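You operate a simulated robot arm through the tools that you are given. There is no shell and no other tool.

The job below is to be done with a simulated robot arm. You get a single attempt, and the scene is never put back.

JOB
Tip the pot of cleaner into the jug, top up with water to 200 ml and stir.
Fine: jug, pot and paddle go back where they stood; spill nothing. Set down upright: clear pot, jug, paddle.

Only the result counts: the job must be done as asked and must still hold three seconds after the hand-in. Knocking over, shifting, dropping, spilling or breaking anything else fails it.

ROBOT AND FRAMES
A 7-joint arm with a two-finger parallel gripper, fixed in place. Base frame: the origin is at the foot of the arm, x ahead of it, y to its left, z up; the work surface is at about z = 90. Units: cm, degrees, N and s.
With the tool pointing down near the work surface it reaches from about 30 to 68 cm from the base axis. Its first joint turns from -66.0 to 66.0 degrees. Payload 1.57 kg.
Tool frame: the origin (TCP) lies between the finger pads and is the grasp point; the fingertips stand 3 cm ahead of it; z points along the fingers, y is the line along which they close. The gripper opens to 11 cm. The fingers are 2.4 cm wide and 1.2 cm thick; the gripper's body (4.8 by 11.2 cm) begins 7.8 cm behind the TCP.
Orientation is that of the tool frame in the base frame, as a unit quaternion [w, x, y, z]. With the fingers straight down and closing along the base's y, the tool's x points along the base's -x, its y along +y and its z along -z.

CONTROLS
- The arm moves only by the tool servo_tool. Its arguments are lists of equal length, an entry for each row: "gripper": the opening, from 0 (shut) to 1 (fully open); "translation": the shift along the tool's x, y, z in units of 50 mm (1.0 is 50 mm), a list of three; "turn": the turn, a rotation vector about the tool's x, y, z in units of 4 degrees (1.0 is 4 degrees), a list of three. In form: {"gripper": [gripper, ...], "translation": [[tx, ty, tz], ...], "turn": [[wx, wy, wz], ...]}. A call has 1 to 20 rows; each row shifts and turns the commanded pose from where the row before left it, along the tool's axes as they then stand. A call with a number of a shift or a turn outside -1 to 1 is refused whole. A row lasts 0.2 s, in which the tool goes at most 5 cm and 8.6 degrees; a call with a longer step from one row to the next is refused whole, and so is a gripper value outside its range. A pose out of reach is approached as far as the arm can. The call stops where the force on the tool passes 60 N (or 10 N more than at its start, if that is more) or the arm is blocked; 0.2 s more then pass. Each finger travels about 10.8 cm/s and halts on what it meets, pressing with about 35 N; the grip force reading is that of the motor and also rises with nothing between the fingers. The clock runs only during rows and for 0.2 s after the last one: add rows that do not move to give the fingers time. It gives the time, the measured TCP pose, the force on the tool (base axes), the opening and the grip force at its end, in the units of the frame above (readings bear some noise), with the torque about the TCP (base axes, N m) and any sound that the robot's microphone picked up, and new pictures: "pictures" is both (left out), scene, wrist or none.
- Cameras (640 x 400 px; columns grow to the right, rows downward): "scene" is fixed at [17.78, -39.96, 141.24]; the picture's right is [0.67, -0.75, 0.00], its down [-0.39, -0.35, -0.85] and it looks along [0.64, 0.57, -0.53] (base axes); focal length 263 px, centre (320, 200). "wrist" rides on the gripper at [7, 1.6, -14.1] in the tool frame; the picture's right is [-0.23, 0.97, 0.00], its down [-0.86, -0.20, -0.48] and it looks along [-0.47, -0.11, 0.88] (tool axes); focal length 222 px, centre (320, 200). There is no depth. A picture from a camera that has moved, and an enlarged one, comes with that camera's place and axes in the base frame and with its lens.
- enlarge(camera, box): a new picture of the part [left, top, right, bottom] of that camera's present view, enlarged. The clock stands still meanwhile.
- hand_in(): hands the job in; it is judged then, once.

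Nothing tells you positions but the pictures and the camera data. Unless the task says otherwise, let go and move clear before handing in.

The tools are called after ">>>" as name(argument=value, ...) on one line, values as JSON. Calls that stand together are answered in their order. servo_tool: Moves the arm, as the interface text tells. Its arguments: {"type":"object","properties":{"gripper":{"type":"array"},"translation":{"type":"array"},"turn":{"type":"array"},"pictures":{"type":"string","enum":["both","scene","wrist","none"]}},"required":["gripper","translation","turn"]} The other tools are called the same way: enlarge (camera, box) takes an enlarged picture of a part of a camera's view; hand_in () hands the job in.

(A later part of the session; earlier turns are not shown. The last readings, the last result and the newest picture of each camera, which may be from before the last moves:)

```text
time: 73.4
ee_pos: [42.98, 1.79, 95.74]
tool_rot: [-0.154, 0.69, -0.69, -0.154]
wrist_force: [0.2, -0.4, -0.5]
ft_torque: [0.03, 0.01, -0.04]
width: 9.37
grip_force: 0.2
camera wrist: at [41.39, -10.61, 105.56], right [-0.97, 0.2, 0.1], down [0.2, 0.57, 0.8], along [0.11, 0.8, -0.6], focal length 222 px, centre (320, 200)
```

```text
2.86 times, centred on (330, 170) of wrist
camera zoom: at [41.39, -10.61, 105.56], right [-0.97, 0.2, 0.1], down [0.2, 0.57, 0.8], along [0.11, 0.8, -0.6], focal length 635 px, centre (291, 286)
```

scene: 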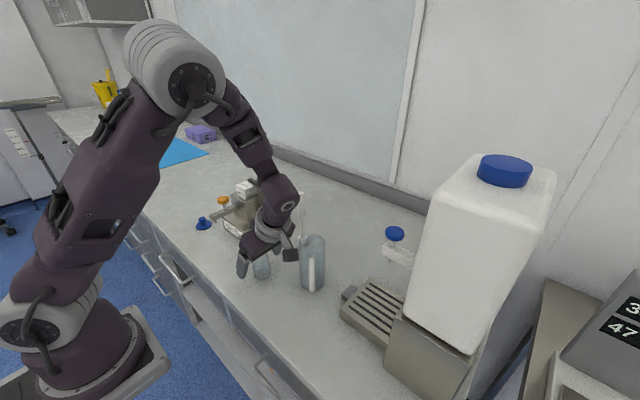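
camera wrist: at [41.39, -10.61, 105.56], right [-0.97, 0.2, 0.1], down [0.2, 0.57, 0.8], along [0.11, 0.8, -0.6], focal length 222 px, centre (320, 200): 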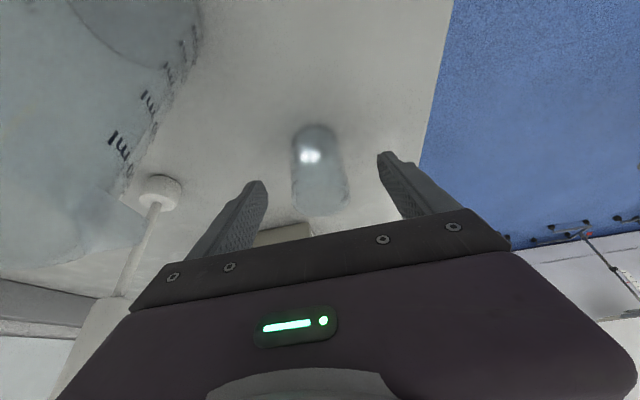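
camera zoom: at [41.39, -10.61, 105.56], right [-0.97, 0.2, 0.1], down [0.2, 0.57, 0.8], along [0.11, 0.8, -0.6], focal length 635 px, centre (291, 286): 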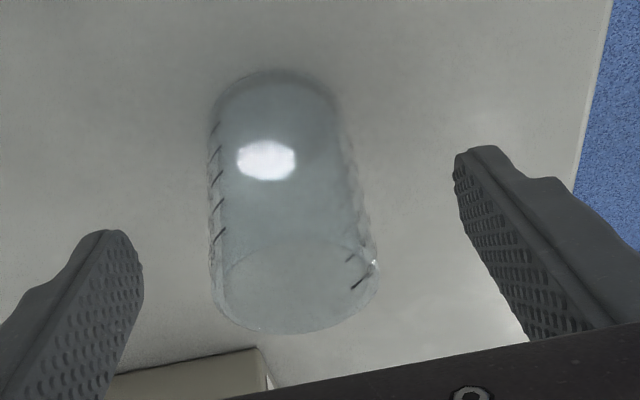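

The pot stands upright in its place. I'll rise clear and re-tilt the hand to point toward -y for a side grasp of the jug.

>>> servo_tool(gripper=[0.9, 1, 1, 1, 1, 1, 1, 1, 1, 1], translation=[[-0.05, 0, -0.106], [-0.1, 0, -0.213], [-0.17, 0, -0.362], [-0.17, 0, -0.362], [-0.17, 0, -0.362], [-0.17, 0, -0.362], [-0.17, 0, -0.362], [-0.17, 0, -0.362], [-0.17, 0, -0.362], [0, 0, 0]], turn=[[0, 0, 0], [0, 0, 0], [0, 0, 0], [0, 0, 0], [0, 0, 0], [0, 0, 0], [0, 0, 0], [0, 0, 0], [0, 0, 0], [0, 0, 0]], pictures="none")

>>> servo_tool(gripper=[1, 1, 1, 1, 1, 1, 1, 1, 1, 1, 1, 1, 1, 1, 1, 1, 1, 1, 1, 1], translation=[[0, 0, 0], [0, 0, 0], [0, 0, 0], [0, 0, 0], [0, 0, 0], [0, 0, 0], [0, 0, 0], [0, 0, 0], [0, 0, 0], [0, 0, 0], [0, 0, 0], [0, 0, 0], [0, 0, 0], [0, 0, 0], [0, 0, 0], [0, 0, 0], [0, 0, 0], [0, 0, 0], [0, 0, 0], [0, 0, 0]], turn=[[0, 1, 0], [0, 1, 0], [0, 1, 0], [0, 1, 0], [0, 1, 0], [0, 1, 0], [0, 1, 0], [0, 1, 0], [0, 1, 0], [0, 1, 0], [0, 1, 0], [0, 1, 0], [0, 1, 0], [0, 1, 0], [0, 1, 0], [0, 1, 0], [0, 1, 0], [0, 1, 0], [0, 0.5, 0], [0, 0, 0]])

>>> enlarge(camera="scene", box=[245, 240, 285, 290])

```text
time: 75.6
ee_pos: [42.9, 1.84, 111.35]
tool_rot: [-0.154, 0.691, -0.69, -0.154]
wrist_force: [-0.1, -0.7, 0.3]
ft_torque: [-0.02, 0.02, 0.01]
width: 11.01
grip_force: 0.0
```

```text
time: 79.8
ee_pos: [42.96, 1.74, 111.43]
tool_rot: [0.292, 0.645, -0.643, 0.293]
wrist_force: [0.2, -0.8, 0.9]
ft_torque: [0.01, 0.03, 0.04]
width: 11.0
grip_force: 0.0
camera wrist: at [41.36, 7.78, 126.04], right [-0.97, 0.15, -0.17], down [0.2, 0.92, -0.33], along [0.11, -0.35, -0.93], focal length 222 px, centre (320, 200)
```

scene: 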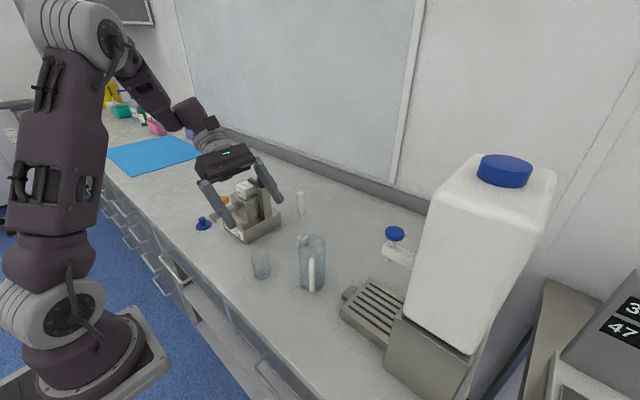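
wrist: 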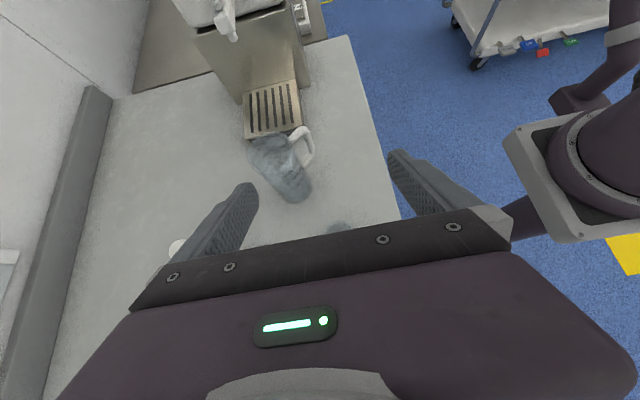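

```text
8.00 times, centred on (265, 265) of scene
camera zoom: at [17.79, -39.96, 141.24], right [0.67, -0.75, 0.0], down [-0.39, -0.35, -0.85], along [0.63, 0.57, -0.53], focal length 2102 px, centre (760, -320)
```

zoom: 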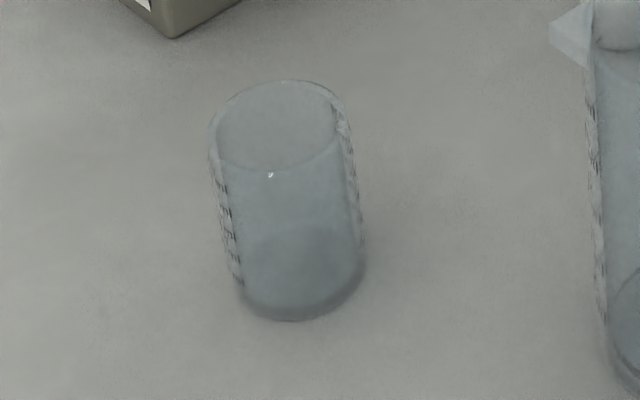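

The pot is back within about 2 mm. I'll check the jug from here before moving to grasp it.

>>> enlarge(camera="wrist", box=[235, 115, 325, 210])

>>> enlarge(camera="scene", box=[285, 225, 345, 300])

```text
4.21 times, centred on (280, 162) of wrist
camera zoom: at [41.36, 7.78, 126.04], right [-0.97, 0.15, -0.17], down [0.2, 0.92, -0.33], along [0.11, -0.35, -0.93], focal length 935 px, centre (488, 358)
```

zoom: 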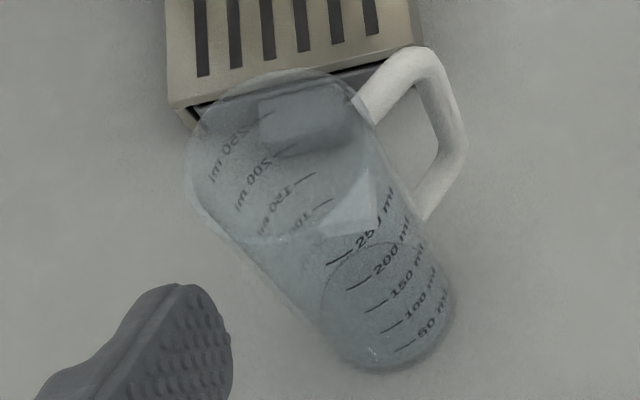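

```text
5.33 times, centred on (315, 262) of scene
camera zoom: at [17.79, -39.96, 141.24], right [0.67, -0.75, 0.0], down [-0.39, -0.35, -0.85], along [0.63, 0.57, -0.53], focal length 1402 px, centre (347, -133)
```

zoom: 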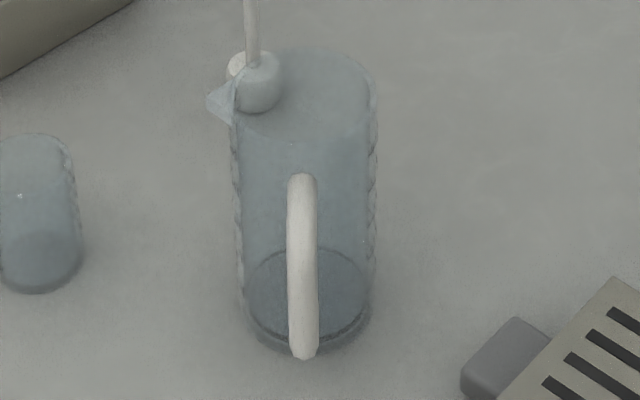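

The cleaner is in the jug at roughly 30 ml, and the marks can be read from this side. I'll tilt to 60° and move above the jug.

>>> servo_tool(gripper=[1, 1, 1, 1, 1, 1, 1, 1, 1, 1], translation=[[0, 0, 0], [0, 0, 0], [0, 0, 0], [0.174, -0.213, 0.263], [0.174, -0.213, 0.263], [0.174, -0.213, 0.263], [0.174, -0.213, 0.263], [0.174, -0.213, 0.263], [0.174, -0.213, 0.263], [0, 0, 0]], turn=[[0, 1, 0], [0, 1, 0], [0, 0.8, 0], [0, 0, 0], [0, 0, 0], [0, 0, 0], [0, 0, 0], [0, 0, 0], [0, 0, 0], [0, 0, 0]])

>>> enlarge(camera="scene", box=[200, 140, 360, 300])

>>> enlarge(camera="wrist", box=[240, 100, 420, 240])

```text
time: 82.0
ee_pos: [49.4, -7.7, 111.88]
tool_rot: [0.354, 0.613, -0.611, 0.354]
wrist_force: [0.3, 0.0, -0.6]
ft_torque: [0.04, -0.01, 0.02]
width: 10.99
grip_force: 0.0
camera wrist: at [47.78, 1.02, 125.01], right [-0.97, 0.11, -0.2], down [0.2, 0.84, -0.5], along [0.11, -0.53, -0.84], focal length 222 px, centre (320, 200)
```

scene: 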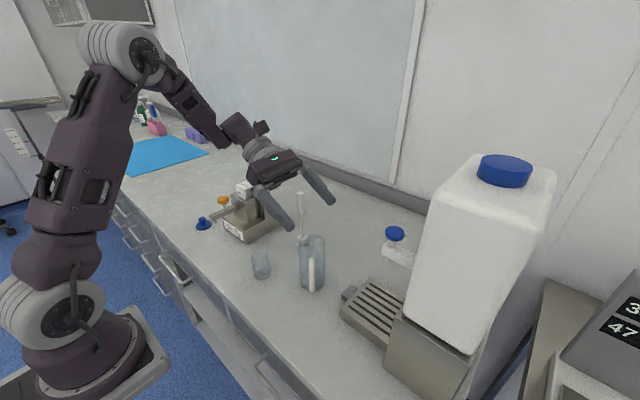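
wrist: 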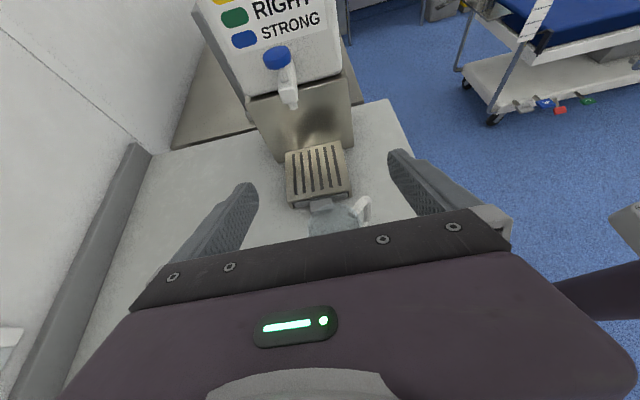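

```text
2.50 times, centred on (280, 220) of scene
camera zoom: at [17.78, -39.96, 141.24], right [0.67, -0.75, 0.0], down [-0.39, -0.35, -0.85], along [0.64, 0.57, -0.53], focal length 657 px, centre (420, 150)
```

zoom: 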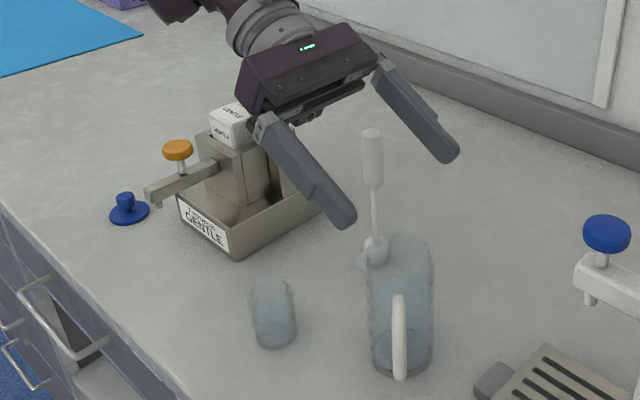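

```text
2.86 times, centred on (330, 170) of wrist
camera zoom: at [47.78, 1.02, 125.01], right [-0.97, 0.11, -0.2], down [0.2, 0.84, -0.5], along [0.11, -0.53, -0.84], focal length 635 px, centre (291, 286)
```

zoom: 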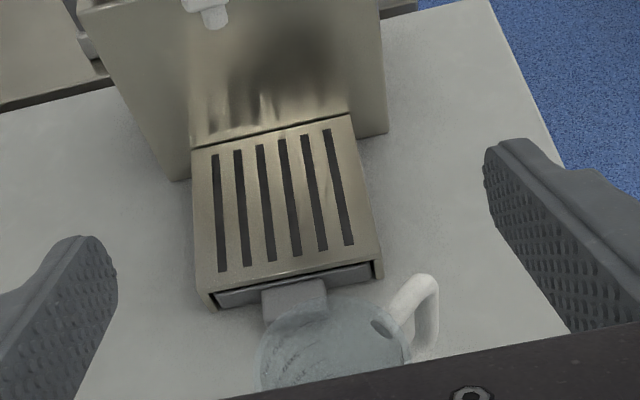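

The hand is aligned over the jug with the fingers either side. I'll descend to grip height.

>>> servo_tool(gripper=[1, 1, 1, 1, 1, 1, 1, 1, 1], translation=[[-0.338, 0, 0.194], [-0.338, 0, 0.194], [-0.338, 0, 0.194], [-0.338, 0, 0.194], [-0.338, 0, 0.194], [-0.338, 0, 0.194], [-0.338, 0, 0.194], [-0.338, 0, 0.194], [0, 0, 0]], turn=[[0, 0, 0], [0, 0, 0], [0, 0, 0], [0, 0, 0], [0, 0, 0], [0, 0, 0], [0, 0, 0], [0, 0, 0], [0, 0, 0]])

>>> enlarge(camera="scene", box=[220, 160, 360, 300])

>>> enlarge(camera="wrist", box=[220, 100, 420, 240])

```text
time: 84.0
ee_pos: [49.59, -7.73, 96.35]
tool_rot: [0.353, 0.613, -0.612, 0.354]
wrist_force: [1.0, -0.9, 0.2]
ft_torque: [-0.03, 0.02, 0.01]
width: 11.01
grip_force: 0.1
camera wrist: at [47.97, 1.04, 109.46], right [-0.97, 0.11, -0.2], down [0.2, 0.84, -0.5], along [0.11, -0.53, -0.84], focal length 222 px, centre (320, 200)
```

scene: 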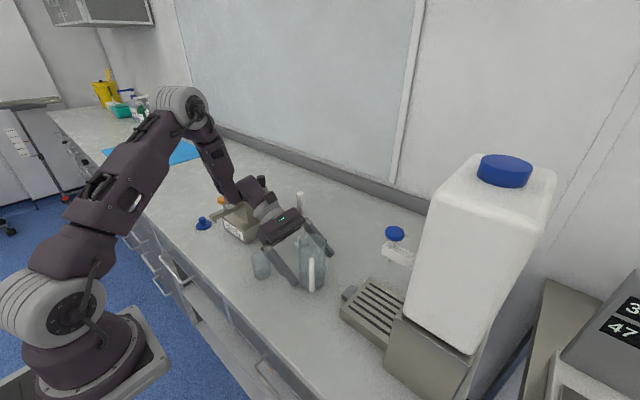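
wrist: 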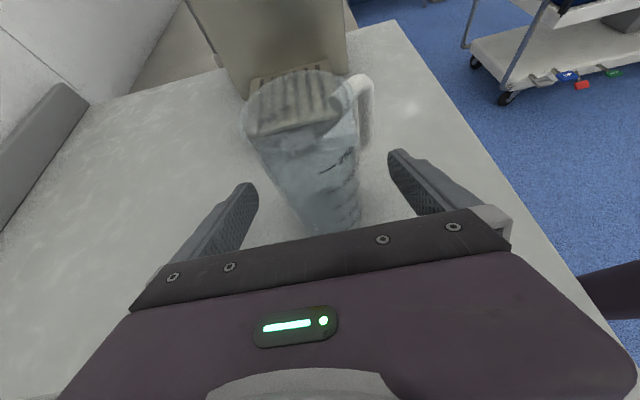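

```text
2.86 times, centred on (290, 230) of scene
camera zoom: at [17.79, -39.96, 141.24], right [0.67, -0.75, 0.0], down [-0.39, -0.35, -0.85], along [0.64, 0.57, -0.53], focal length 751 px, centre (406, 114)
```

zoom: 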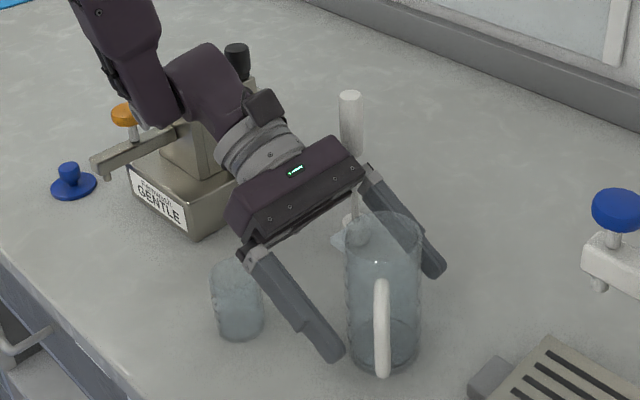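

```text
2.86 times, centred on (320, 170) of wrist
camera zoom: at [47.97, 1.04, 109.46], right [-0.97, 0.11, -0.2], down [0.2, 0.84, -0.5], along [0.11, -0.53, -0.84], focal length 635 px, centre (320, 286)
```

zoom: 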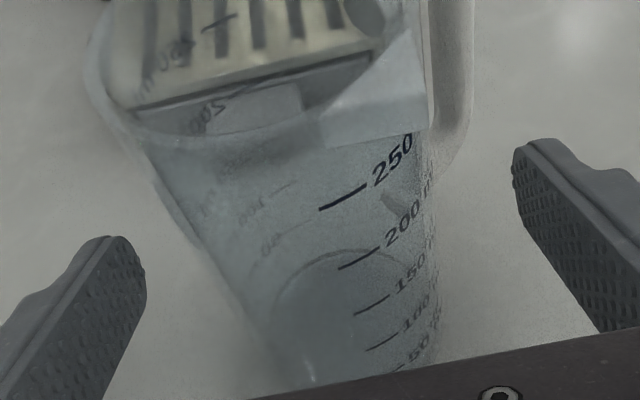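

The jug is centred between the fingers, clear of the handle and spout. I'll close on it.

>>> servo_tool(gripper=[0.8, 0.7, 0.6, 0.52, 0.45, 0.45, 0.45, 0.45], translation=[[0, 0, 0], [0, 0, 0], [0, 0, 0], [0, 0, 0], [0, 0, 0], [0, 0, 0], [0, 0, 0], [0, 0, 0]], turn=[[0, 0, 0], [0, 0, 0], [0, 0, 0], [0, 0, 0], [0, 0, 0], [0, 0, 0], [0, 0, 0], [0, 0, 0]])

>>> enlarge(camera="scene", box=[270, 220, 350, 300])

>>> enlarge(camera="wrist", box=[220, 60, 420, 240])

```text
time: 85.8
ee_pos: [49.53, -7.81, 96.32]
tool_rot: [-0.354, -0.612, 0.613, -0.353]
wrist_force: [0.1, 0.5, 0.7]
ft_torque: [-0.02, -0.01, 0.03]
width: 5.68
grip_force: 34.8
camera wrist: at [47.97, 1.04, 109.49], right [-0.97, 0.11, -0.2], down [0.2, 0.84, -0.5], along [0.11, -0.53, -0.84], focal length 222 px, centre (320, 200)
```

scene: 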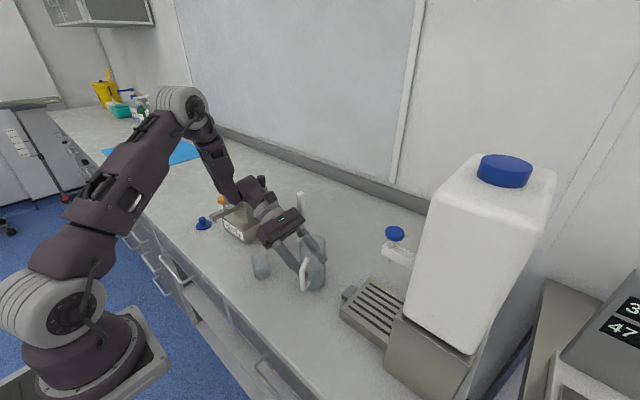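
wrist: 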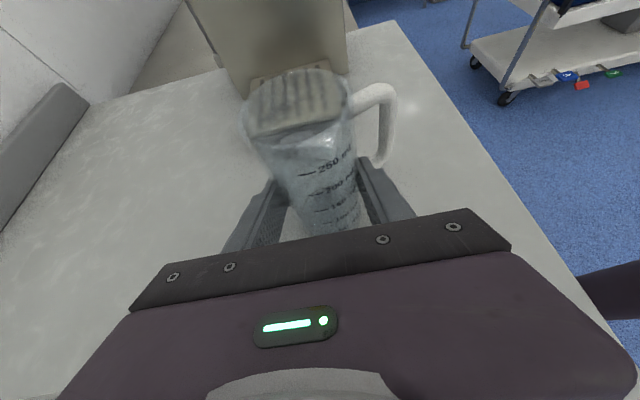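

```text
5.00 times, centred on (310, 260) of scene
camera zoom: at [17.78, -39.96, 141.24], right [0.67, -0.75, 0.0], down [-0.39, -0.35, -0.85], along [0.64, 0.57, -0.53], focal length 1314 px, centre (370, -100)
```

zoom: 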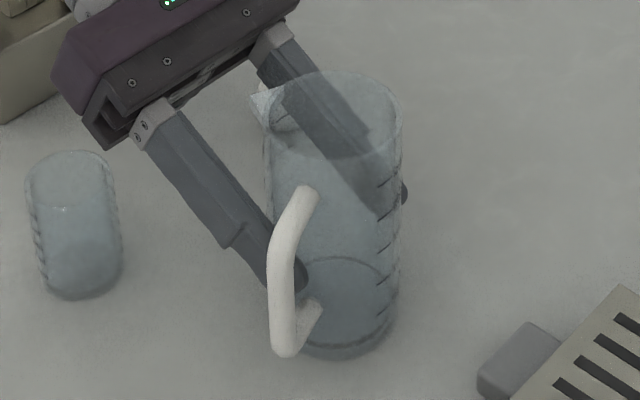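

```text
2.22 times, centred on (320, 150) of wrist
camera zoom: at [47.97, 1.04, 109.49], right [-0.97, 0.11, -0.2], down [0.2, 0.84, -0.5], along [0.11, -0.53, -0.84], focal length 494 px, centre (320, 311)
```

zoom: 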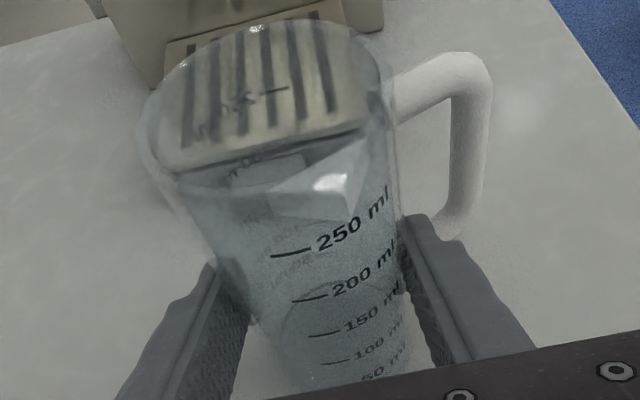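

The jug is gripped (5.7 cm wide). It yawed a little as the fingers closed, and the marks now face my camera. I'll lift slightly and check that it holds.

>>> servo_tool(gripper=[0.4, 0.4, 0.4, 0.4, 0.4, 0.4], translation=[[0.05, 0, -0.029], [0.09, 0, -0.052], [0.09, 0, -0.052], [0.09, 0, -0.052], [0, 0, 0], [0, 0, 0]], turn=[[0, 0, 0], [0, 0, 0], [0, 0, 0], [0, 0, 0], [0, 0, 0], [0, 0, 0]])

>>> enlarge(camera="scene", box=[270, 220, 350, 300])

>>> enlarge(camera="wrist", box=[220, 60, 420, 240])

```text
time: 87.2
ee_pos: [49.46, -7.72, 98.25]
tool_rot: [0.353, 0.613, -0.612, 0.353]
wrist_force: [0.2, -0.4, -1.6]
ft_torque: [-0.01, 0.0, -0.01]
width: 5.66
grip_force: 34.3
camera wrist: at [47.84, 1.07, 111.44], right [-0.97, 0.11, -0.2], down [0.2, 0.84, -0.5], along [0.11, -0.53, -0.84], focal length 222 px, centre (320, 200)
```

scene: 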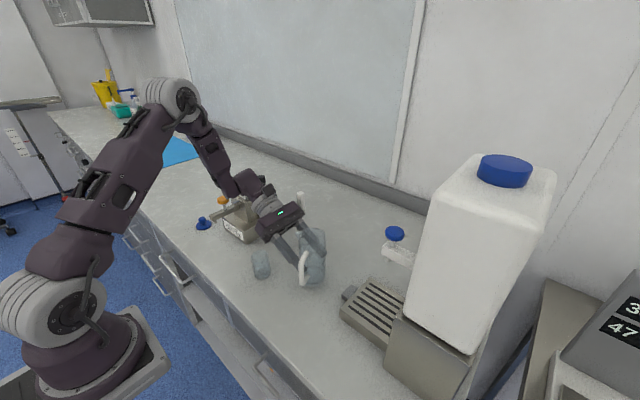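
wrist: 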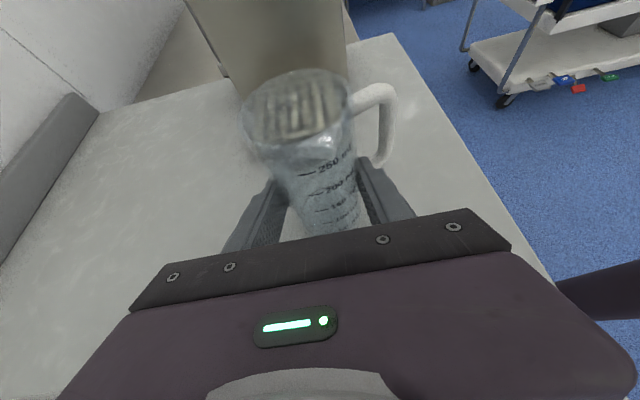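

```text
5.00 times, centred on (310, 260) of scene
camera zoom: at [17.79, -39.96, 141.24], right [0.67, -0.75, 0.0], down [-0.39, -0.35, -0.85], along [0.63, 0.57, -0.53], focal length 1314 px, centre (370, -100)
```

zoom: 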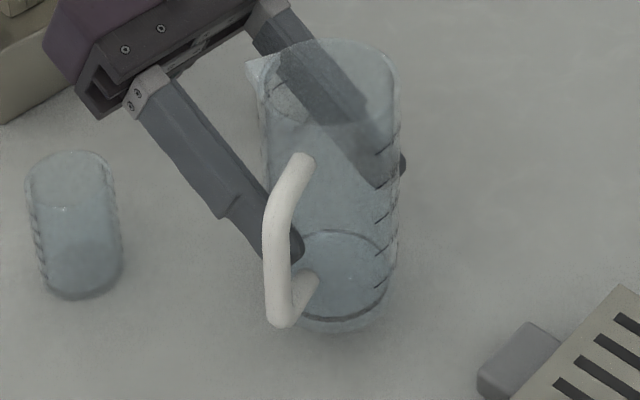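

```text
2.22 times, centred on (320, 150) of wrist
camera zoom: at [47.84, 1.07, 111.44], right [-0.97, 0.11, -0.2], down [0.2, 0.84, -0.5], along [0.11, -0.53, -0.84], focal length 494 px, centre (320, 311)
```

zoom: 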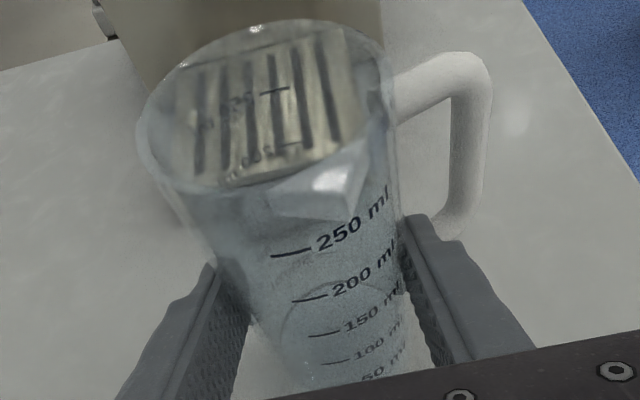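

The jug lifts cleanly with no slip. There is only about 1.5 cm of slack between tray and nozzle, so I'll carry it low and check heights just before going under the tap.

>>> servo_tool(gripper=[0.4, 0.4, 0.4, 0.4, 0.4, 0.4, 0.4, 0.4, 0.4, 0.4, 0.4, 0.4], translation=[[0.093, -0.049, 0.1035], [0.093, -0.049, 0.1035], [0.093, -0.049, 0.1035], [0.093, -0.049, 0.1035], [0.093, -0.049, 0.1035], [0.093, -0.049, 0.1035], [0.093, -0.049, 0.1035], [0.093, -0.049, 0.1035], [0.093, -0.049, 0.1035], [0.093, -0.049, 0.1035], [0, 0, 0], [0, 0, 0]], turn=[[0, 0, 0], [0, 0, 0], [0, 0, 0], [0, 0, 0], [0, 0, 0], [0, 0, 0], [0, 0, 0], [0, 0, 0], [0, 0, 0], [0, 0, 0], [0, 0, 0], [0, 0, 0]])

>>> enlarge(camera="scene", box=[290, 210, 430, 340])

>>> enlarge(camera="wrist", box=[220, 60, 420, 240])

```text
time: 89.8
ee_pos: [51.76, -14.46, 99.87]
tool_rot: [0.354, 0.613, -0.612, 0.353]
wrist_force: [-0.5, 0.2, -1.2]
ft_torque: [0.02, -0.01, 0.01]
width: 5.65
grip_force: 34.4
camera wrist: at [50.25, -5.77, 112.83], right [-0.97, 0.11, -0.2], down [0.2, 0.84, -0.5], along [0.11, -0.53, -0.84], focal length 222 px, centre (320, 200)
```

scene: 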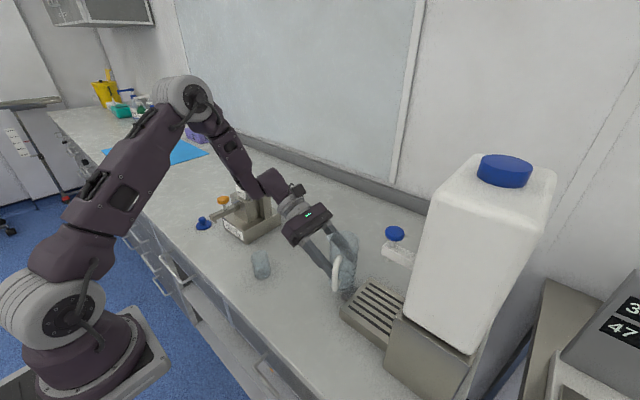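
wrist: 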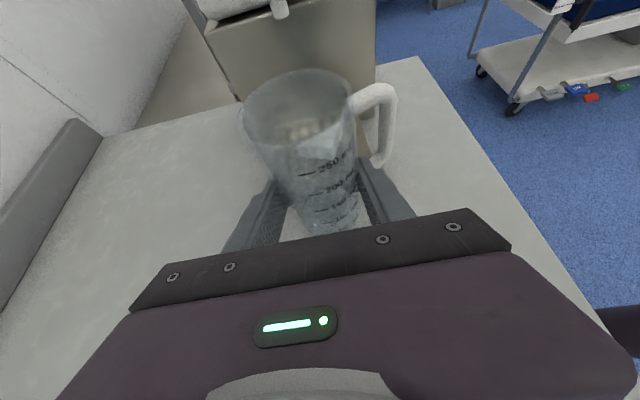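

```text
3.08 times, centred on (360, 275) of scene
camera zoom: at [17.79, -39.96, 141.24], right [0.67, -0.75, 0.0], down [-0.39, -0.35, -0.85], along [0.63, 0.57, -0.53], focal length 809 px, centre (197, -31)
```

zoom: 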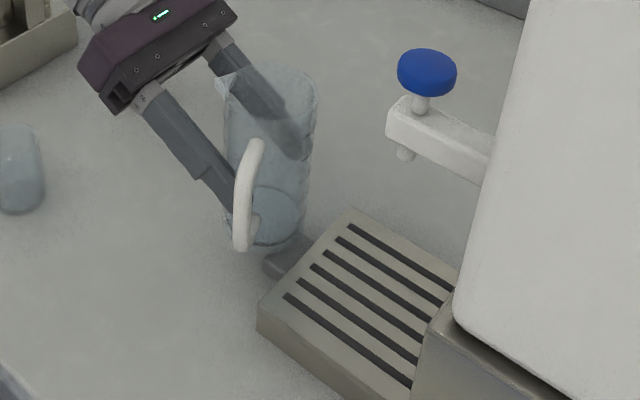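

```text
2.22 times, centred on (320, 150) of wrist
camera zoom: at [50.25, -5.77, 112.83], right [-0.97, 0.11, -0.2], down [0.2, 0.84, -0.5], along [0.11, -0.53, -0.84], focal length 494 px, centre (320, 311)
```

zoom: 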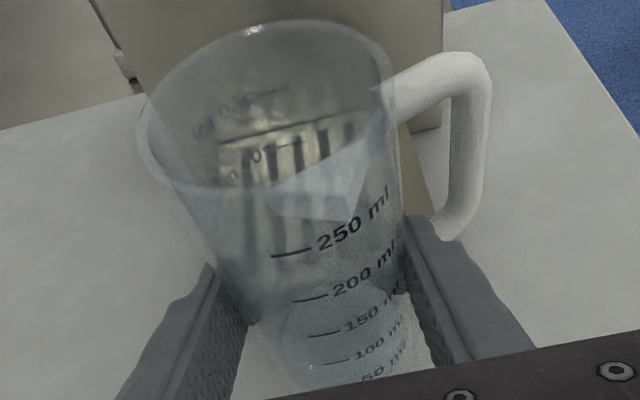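

I'll zoom in to measure the tray height, nozzle height and jug base more precisely.

>>> enlarge(camera="scene", box=[330, 270, 380, 330])

>>> enlarge(camera="scene", box=[375, 220, 415, 270])

>>> enlarge(camera="scene", box=[320, 225, 360, 305])

```text
6.67 times, centred on (355, 300) of scene
camera zoom: at [17.79, -39.96, 141.24], right [0.67, -0.75, 0.0], down [-0.39, -0.35, -0.85], along [0.63, 0.57, -0.53], focal length 1752 px, centre (87, -467)
```

zoom: 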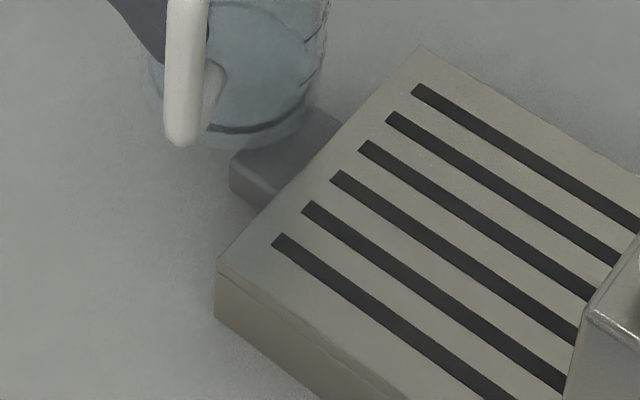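

```text
8.00 times, centred on (395, 245) of scene
camera zoom: at [17.79, -39.96, 141.24], right [0.67, -0.75, 0.0], down [-0.39, -0.35, -0.85], along [0.63, 0.57, -0.53], focal length 2102 px, centre (-280, -160)
```

zoom: 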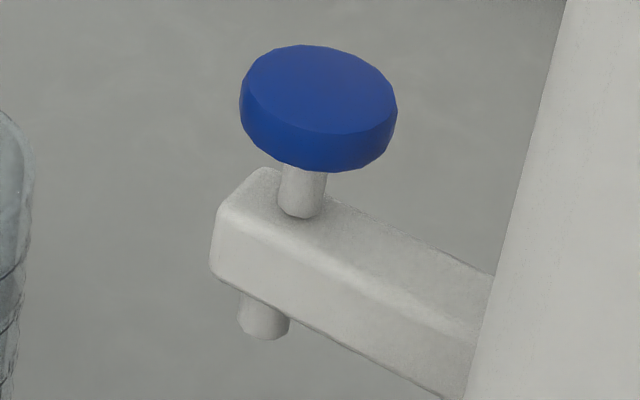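

```text
5.00 times, centred on (340, 265) of scene
camera zoom: at [17.79, -39.96, 141.24], right [0.67, -0.75, 0.0], down [-0.39, -0.35, -0.85], along [0.63, 0.57, -0.53], focal length 1314 px, centre (220, -125)
```

zoom: 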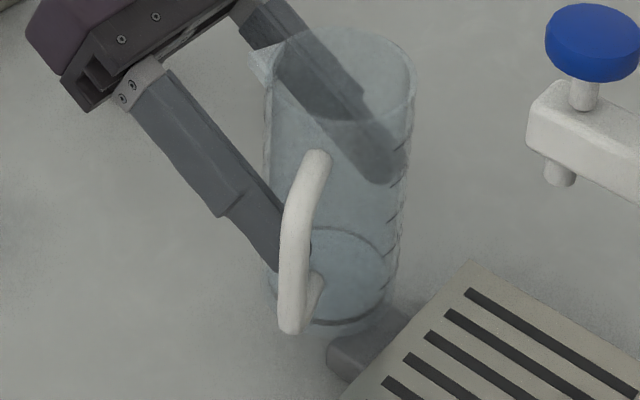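

The tray top is at z≈92.7, the nozzle tip near (51.95, -26.1, 106.45), and the jug base at ≈93.2. I'll lower a few mm and start sliding in over the tray.

>>> servo_tool(gripper=[0.4, 0.4, 0.4, 0.4, 0.4, 0.4, 0.4, 0.4, 0.4, 0.4, 0.4], translation=[[-0.04, 0, 0.023], [0.056, -0.0075, 0.0975], [0.056, -0.0075, 0.0975], [0.056, -0.0075, 0.0975], [0.056, -0.0075, 0.0975], [0.056, -0.0075, 0.0975], [0.056, -0.0075, 0.0975], [0.056, -0.0075, 0.0975], [0.056, -0.0075, 0.0975], [0, 0, 0], [0, 0, 0]], turn=[[0, 0, 0], [0, 0, 0], [0, 0, 0], [0, 0, 0], [0, 0, 0], [0, 0, 0], [0, 0, 0], [0, 0, 0], [0, 0, 0], [0, 0, 0], [0, 0, 0]])

>>> enlarge(camera="scene", box=[320, 220, 420, 320])

>>> enlarge(camera="wrist", box=[220, 0, 420, 240])

```text
time: 92.2
ee_pos: [52.27, -19.16, 99.49]
tool_rot: [0.354, 0.613, -0.612, 0.354]
wrist_force: [0.2, 0.5, -1.3]
ft_torque: [0.01, -0.01, 0.01]
width: 5.66
grip_force: 34.9
camera wrist: at [50.69, -10.33, 112.59], right [-0.97, 0.11, -0.2], down [0.2, 0.84, -0.5], along [0.11, -0.53, -0.84], focal length 222 px, centre (320, 200)
```

scene: 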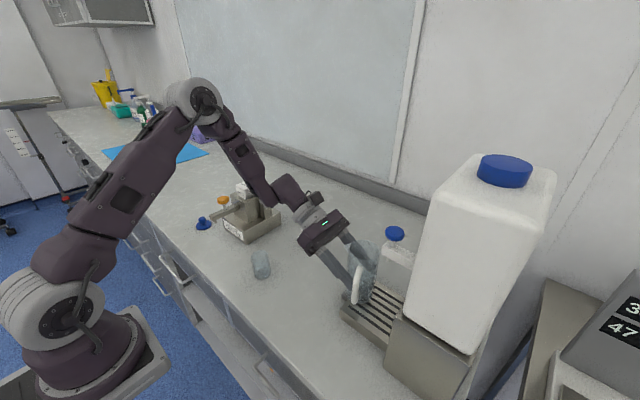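
wrist: 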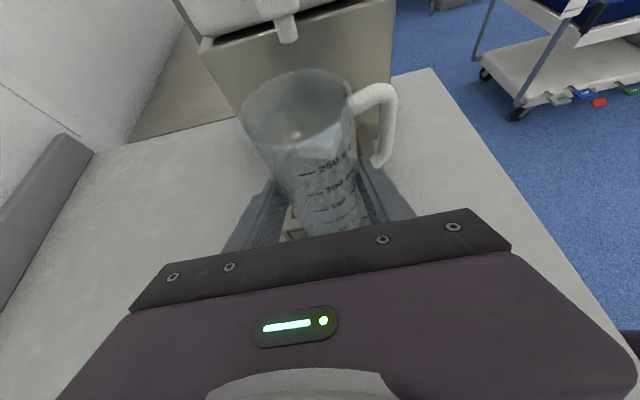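

```text
4.00 times, centred on (370, 270) of scene
camera zoom: at [17.79, -39.96, 141.24], right [0.67, -0.75, 0.0], down [-0.39, -0.35, -0.85], along [0.63, 0.57, -0.53], focal length 1051 px, centre (120, -80)
```

zoom: 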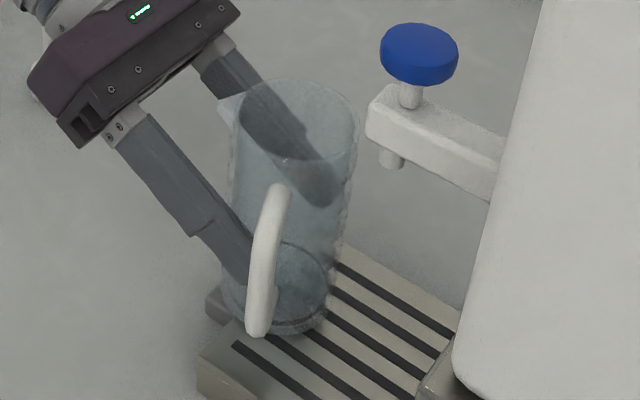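

```text
1.67 times, centred on (320, 120) of wrist
camera zoom: at [50.69, -10.33, 112.59], right [-0.97, 0.11, -0.2], down [0.2, 0.84, -0.5], along [0.11, -0.53, -0.84], focal length 370 px, centre (320, 333)
```

zoom: 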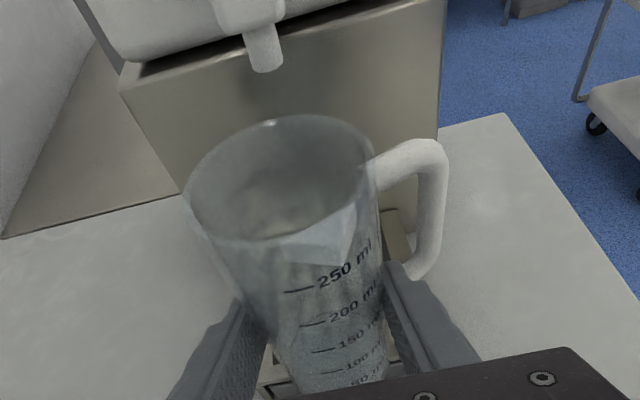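

The alignment with the nozzle is good, with roughly 0.6 cm clear above and 0.45 cm below. I'll slide the remaining 5.3 cm in.

>>> servo_tool(gripper=[0.4, 0.4, 0.4, 0.4, 0.4, 0.4, 0.4, 0.4, 0.4, 0.4, 0.4, 0.4], translation=[[0.053, 0, 0.092], [0.053, 0, 0.092], [0.053, 0, 0.092], [0.053, 0, 0.092], [0.053, 0, 0.092], [0.053, 0, 0.092], [0.053, 0, 0.092], [0.053, 0, 0.092], [0.053, 0, 0.092], [0.053, 0, 0.092], [0, 0, 0], [0, 0, 0]], turn=[[0, 0, 0], [0, 0, 0], [0, 0, 0], [0, 0, 0], [0, 0, 0], [0, 0, 0], [0, 0, 0], [0, 0, 0], [0, 0, 0], [0, 0, 0], [0, 0, 0], [0, 0, 0]])

>>> enlarge(camera="scene", box=[340, 220, 420, 320])

>>> enlarge(camera="wrist", box=[220, 0, 420, 240])

```text
time: 94.8
ee_pos: [52.28, -24.39, 99.31]
tool_rot: [-0.354, -0.612, 0.612, -0.354]
wrist_force: [-0.2, 0.3, -0.8]
ft_torque: [0.04, -0.02, -0.02]
width: 5.66
grip_force: 34.9
camera wrist: at [50.69, -15.57, 112.52], right [-0.97, 0.11, -0.2], down [0.2, 0.84, -0.5], along [0.11, -0.53, -0.84], focal length 222 px, centre (320, 200)
```

scene: 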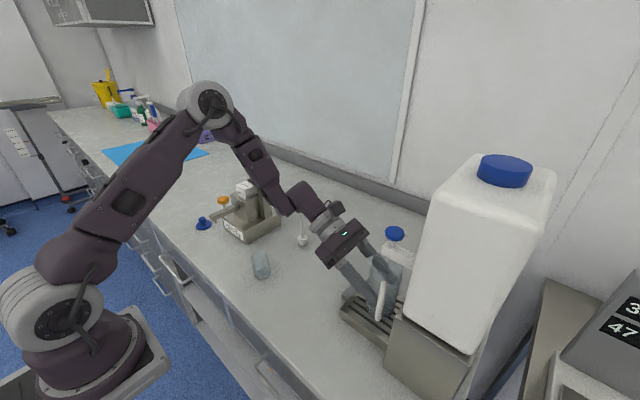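
wrist: 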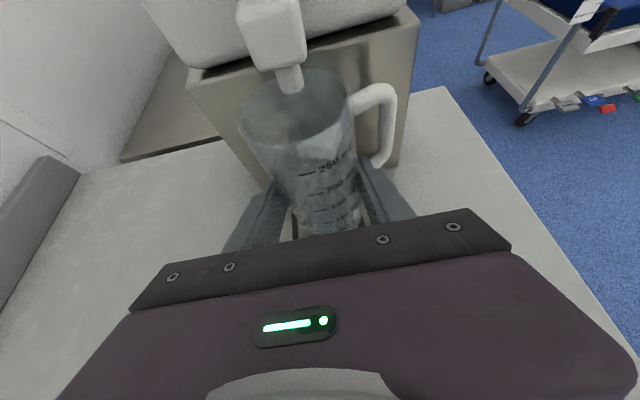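

```text
4.00 times, centred on (380, 270) of scene
camera zoom: at [17.79, -39.96, 141.24], right [0.67, -0.75, 0.0], down [-0.39, -0.35, -0.85], along [0.63, 0.57, -0.53], focal length 1051 px, centre (80, -80)
```

zoom: 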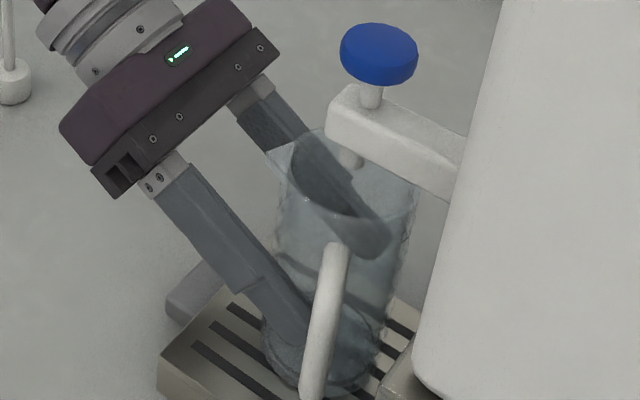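

```text
1.67 times, centred on (320, 120) of wrist
camera zoom: at [50.69, -15.57, 112.52], right [-0.97, 0.11, -0.2], down [0.2, 0.84, -0.5], along [0.11, -0.53, -0.84], focal length 370 px, centre (320, 333)
```

zoom: 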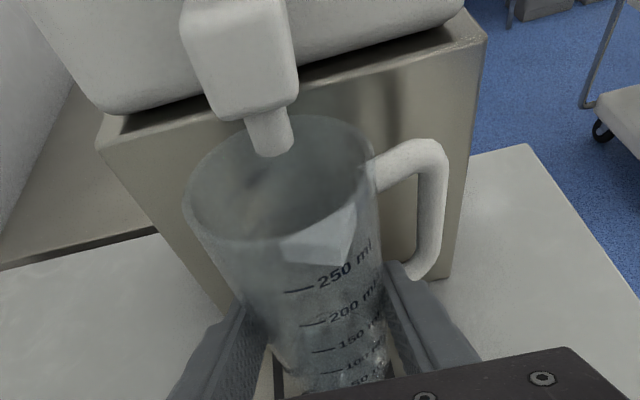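

The nozzle is over the jug mouth. I'll lower the jug gently onto the tray.

>>> servo_tool(gripper=[0.4, 0.4, 0.4, 0.4, 0.4], translation=[[-0.0173, 0, 0.01], [-0.0173, 0, 0.01], [-0.0173, 0, 0.01], [0, 0, 0], [0, 0, 0]], turn=[[0, 0, 0], [0, 0, 0], [0, 0, 0], [0, 0, 0], [0, 0, 0]], pictures="none")

```text
time: 96.0
ee_pos: [52.31, -24.41, 99.38]
tool_rot: [-0.354, -0.612, 0.612, -0.355]
wrist_force: [3.3, 2.1, 26.4]
ft_torque: [-0.5, -0.16, 0.09]
width: 5.69
grip_force: 34.9
```

The jug has contacted the tray (26 N). I'll ease off a couple of millimetres so it rests lightly before releasing.

>>> servo_tool(gripper=[0.4, 0.4, 0.4, 0.4], translation=[[0.0173, 0, -0.01], [0.0173, 0, -0.01], [0, 0, 0], [0, 0, 0]], turn=[[0, 0, 0], [0, 0, 0], [0, 0, 0], [0, 0, 0]], pictures="none")

```text
time: 97.0
ee_pos: [52.16, -24.26, 99.27]
tool_rot: [0.353, 0.613, -0.612, 0.353]
wrist_force: [3.1, -2.7, 13.5]
ft_torque: [-0.74, -0.22, 0.05]
width: 5.65
grip_force: 35.2
```

>>> servo_tool(gripper=[0.4, 0.4, 0.4], translation=[[0.0173, 0, -0.01], [0, 0, 0], [0, 0, 0]], turn=[[0, 0, 0], [0, 0, 0], [0, 0, 0]])

>>> enlarge(camera="scene", box=[340, 220, 420, 320])

>>> enlarge(camera="wrist", box=[220, 0, 420, 240])

```text
time: 97.8
ee_pos: [52.26, -24.28, 99.31]
tool_rot: [0.353, 0.613, -0.612, 0.353]
wrist_force: [-0.5, 0.4, -1.5]
ft_torque: [0.03, -0.03, 0.0]
width: 5.68
grip_force: 35.1
camera wrist: at [50.65, -15.53, 112.53], right [-0.97, 0.11, -0.2], down [0.2, 0.84, -0.5], along [0.11, -0.53, -0.84], focal length 222 px, centre (320, 200)
```

scene: 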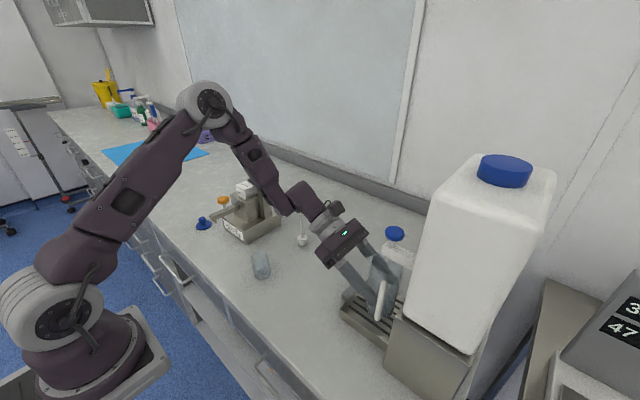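
wrist: 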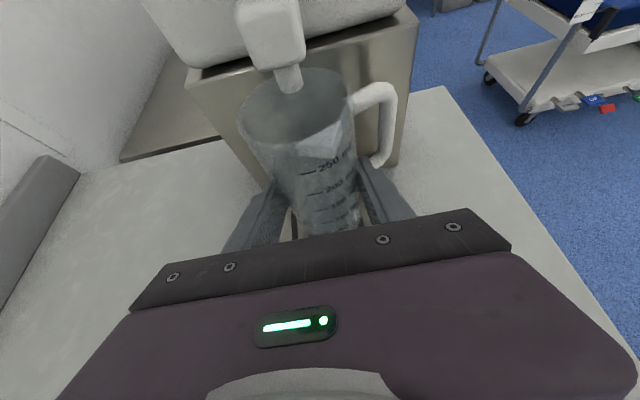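

```text
4.00 times, centred on (380, 270) of scene
camera zoom: at [17.79, -39.96, 141.24], right [0.67, -0.75, 0.0], down [-0.39, -0.35, -0.85], along [0.63, 0.57, -0.53], focal length 1051 px, centre (80, -80)
```

zoom: 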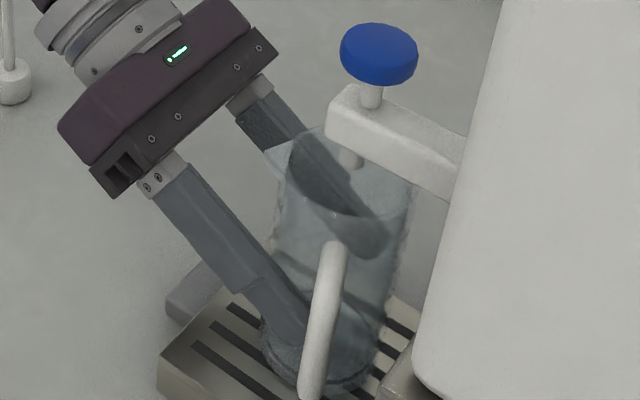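

```text
1.67 times, centred on (320, 120) of wrist
camera zoom: at [50.65, -15.53, 112.53], right [-0.97, 0.11, -0.2], down [0.2, 0.84, -0.5], along [0.11, -0.53, -0.84], focal length 370 px, centre (320, 333)
```

zoom: 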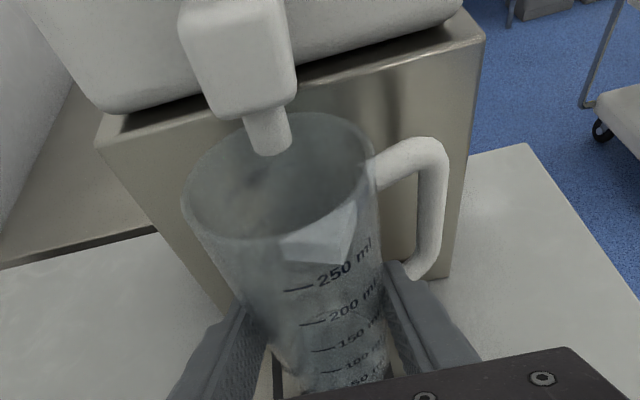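

The jug now hangs less than 1 mm above the tray. The fingertip sits close to the handle, so I'll open only slightly and then withdraw along the finger direction.

>>> servo_tool(gripper=[0.54, 0.57, 0.6, 0.63, 0.63, 0.63], translation=[[0, 0, 0], [0, 0, 0], [0, 0, 0], [0, 0, 0], [0, 0, 0], [0, 0, 0]], turn=[[0, 0, 0], [0, 0, 0], [0, 0, 0], [0, 0, 0], [0, 0, 0], [0, 0, 0]])

>>> enlarge(camera="scene", box=[340, 220, 420, 320])

>>> enlarge(camera="wrist", box=[220, 60, 420, 240])

```text
time: 99.2
ee_pos: [52.13, -24.26, 99.37]
tool_rot: [0.353, 0.613, -0.612, 0.353]
wrist_force: [0.1, -0.4, 0.1]
ft_torque: [-0.01, -0.01, -0.01]
width: 6.93
grip_force: 0.1
camera wrist: at [50.65, -15.54, 112.57], right [-0.97, 0.11, -0.2], down [0.2, 0.84, -0.5], along [0.11, -0.53, -0.84], focal length 222 px, centre (320, 200)
```

scene: 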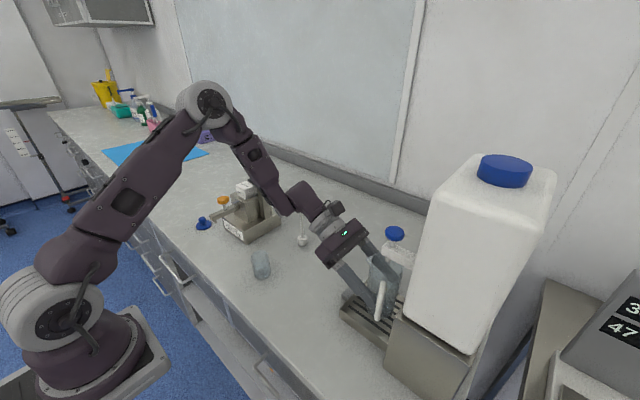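
wrist: 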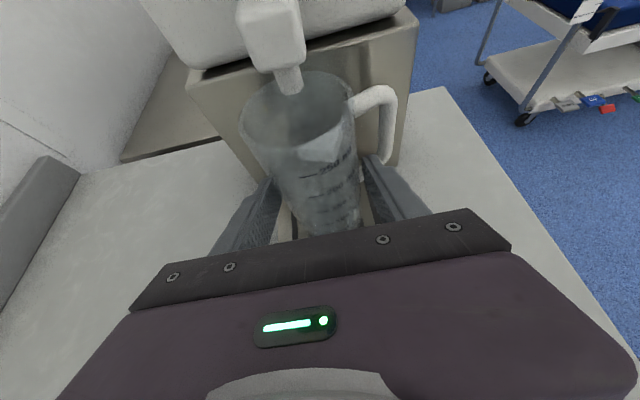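

```text
4.00 times, centred on (380, 270) of scene
camera zoom: at [17.78, -39.96, 141.24], right [0.67, -0.75, 0.0], down [-0.39, -0.35, -0.85], along [0.64, 0.57, -0.53], focal length 1051 px, centre (80, -80)
```

zoom: 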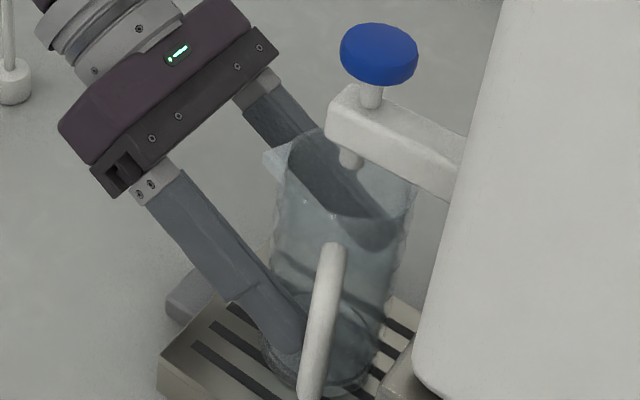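

```text
2.22 times, centred on (320, 150) of wrist
camera zoom: at [50.65, -15.54, 112.57], right [-0.97, 0.11, -0.2], down [0.2, 0.84, -0.5], along [0.11, -0.53, -0.84], focal length 494 px, centre (320, 311)
```

zoom: 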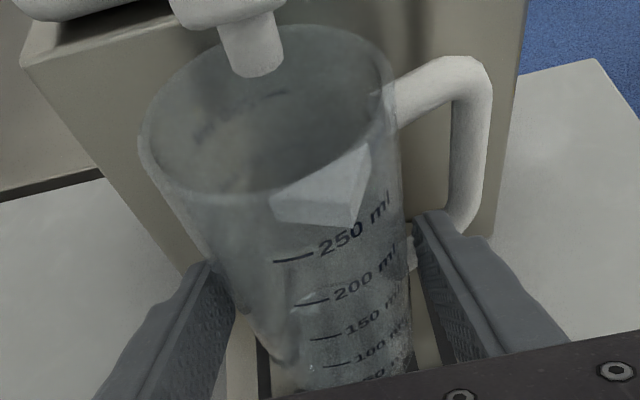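

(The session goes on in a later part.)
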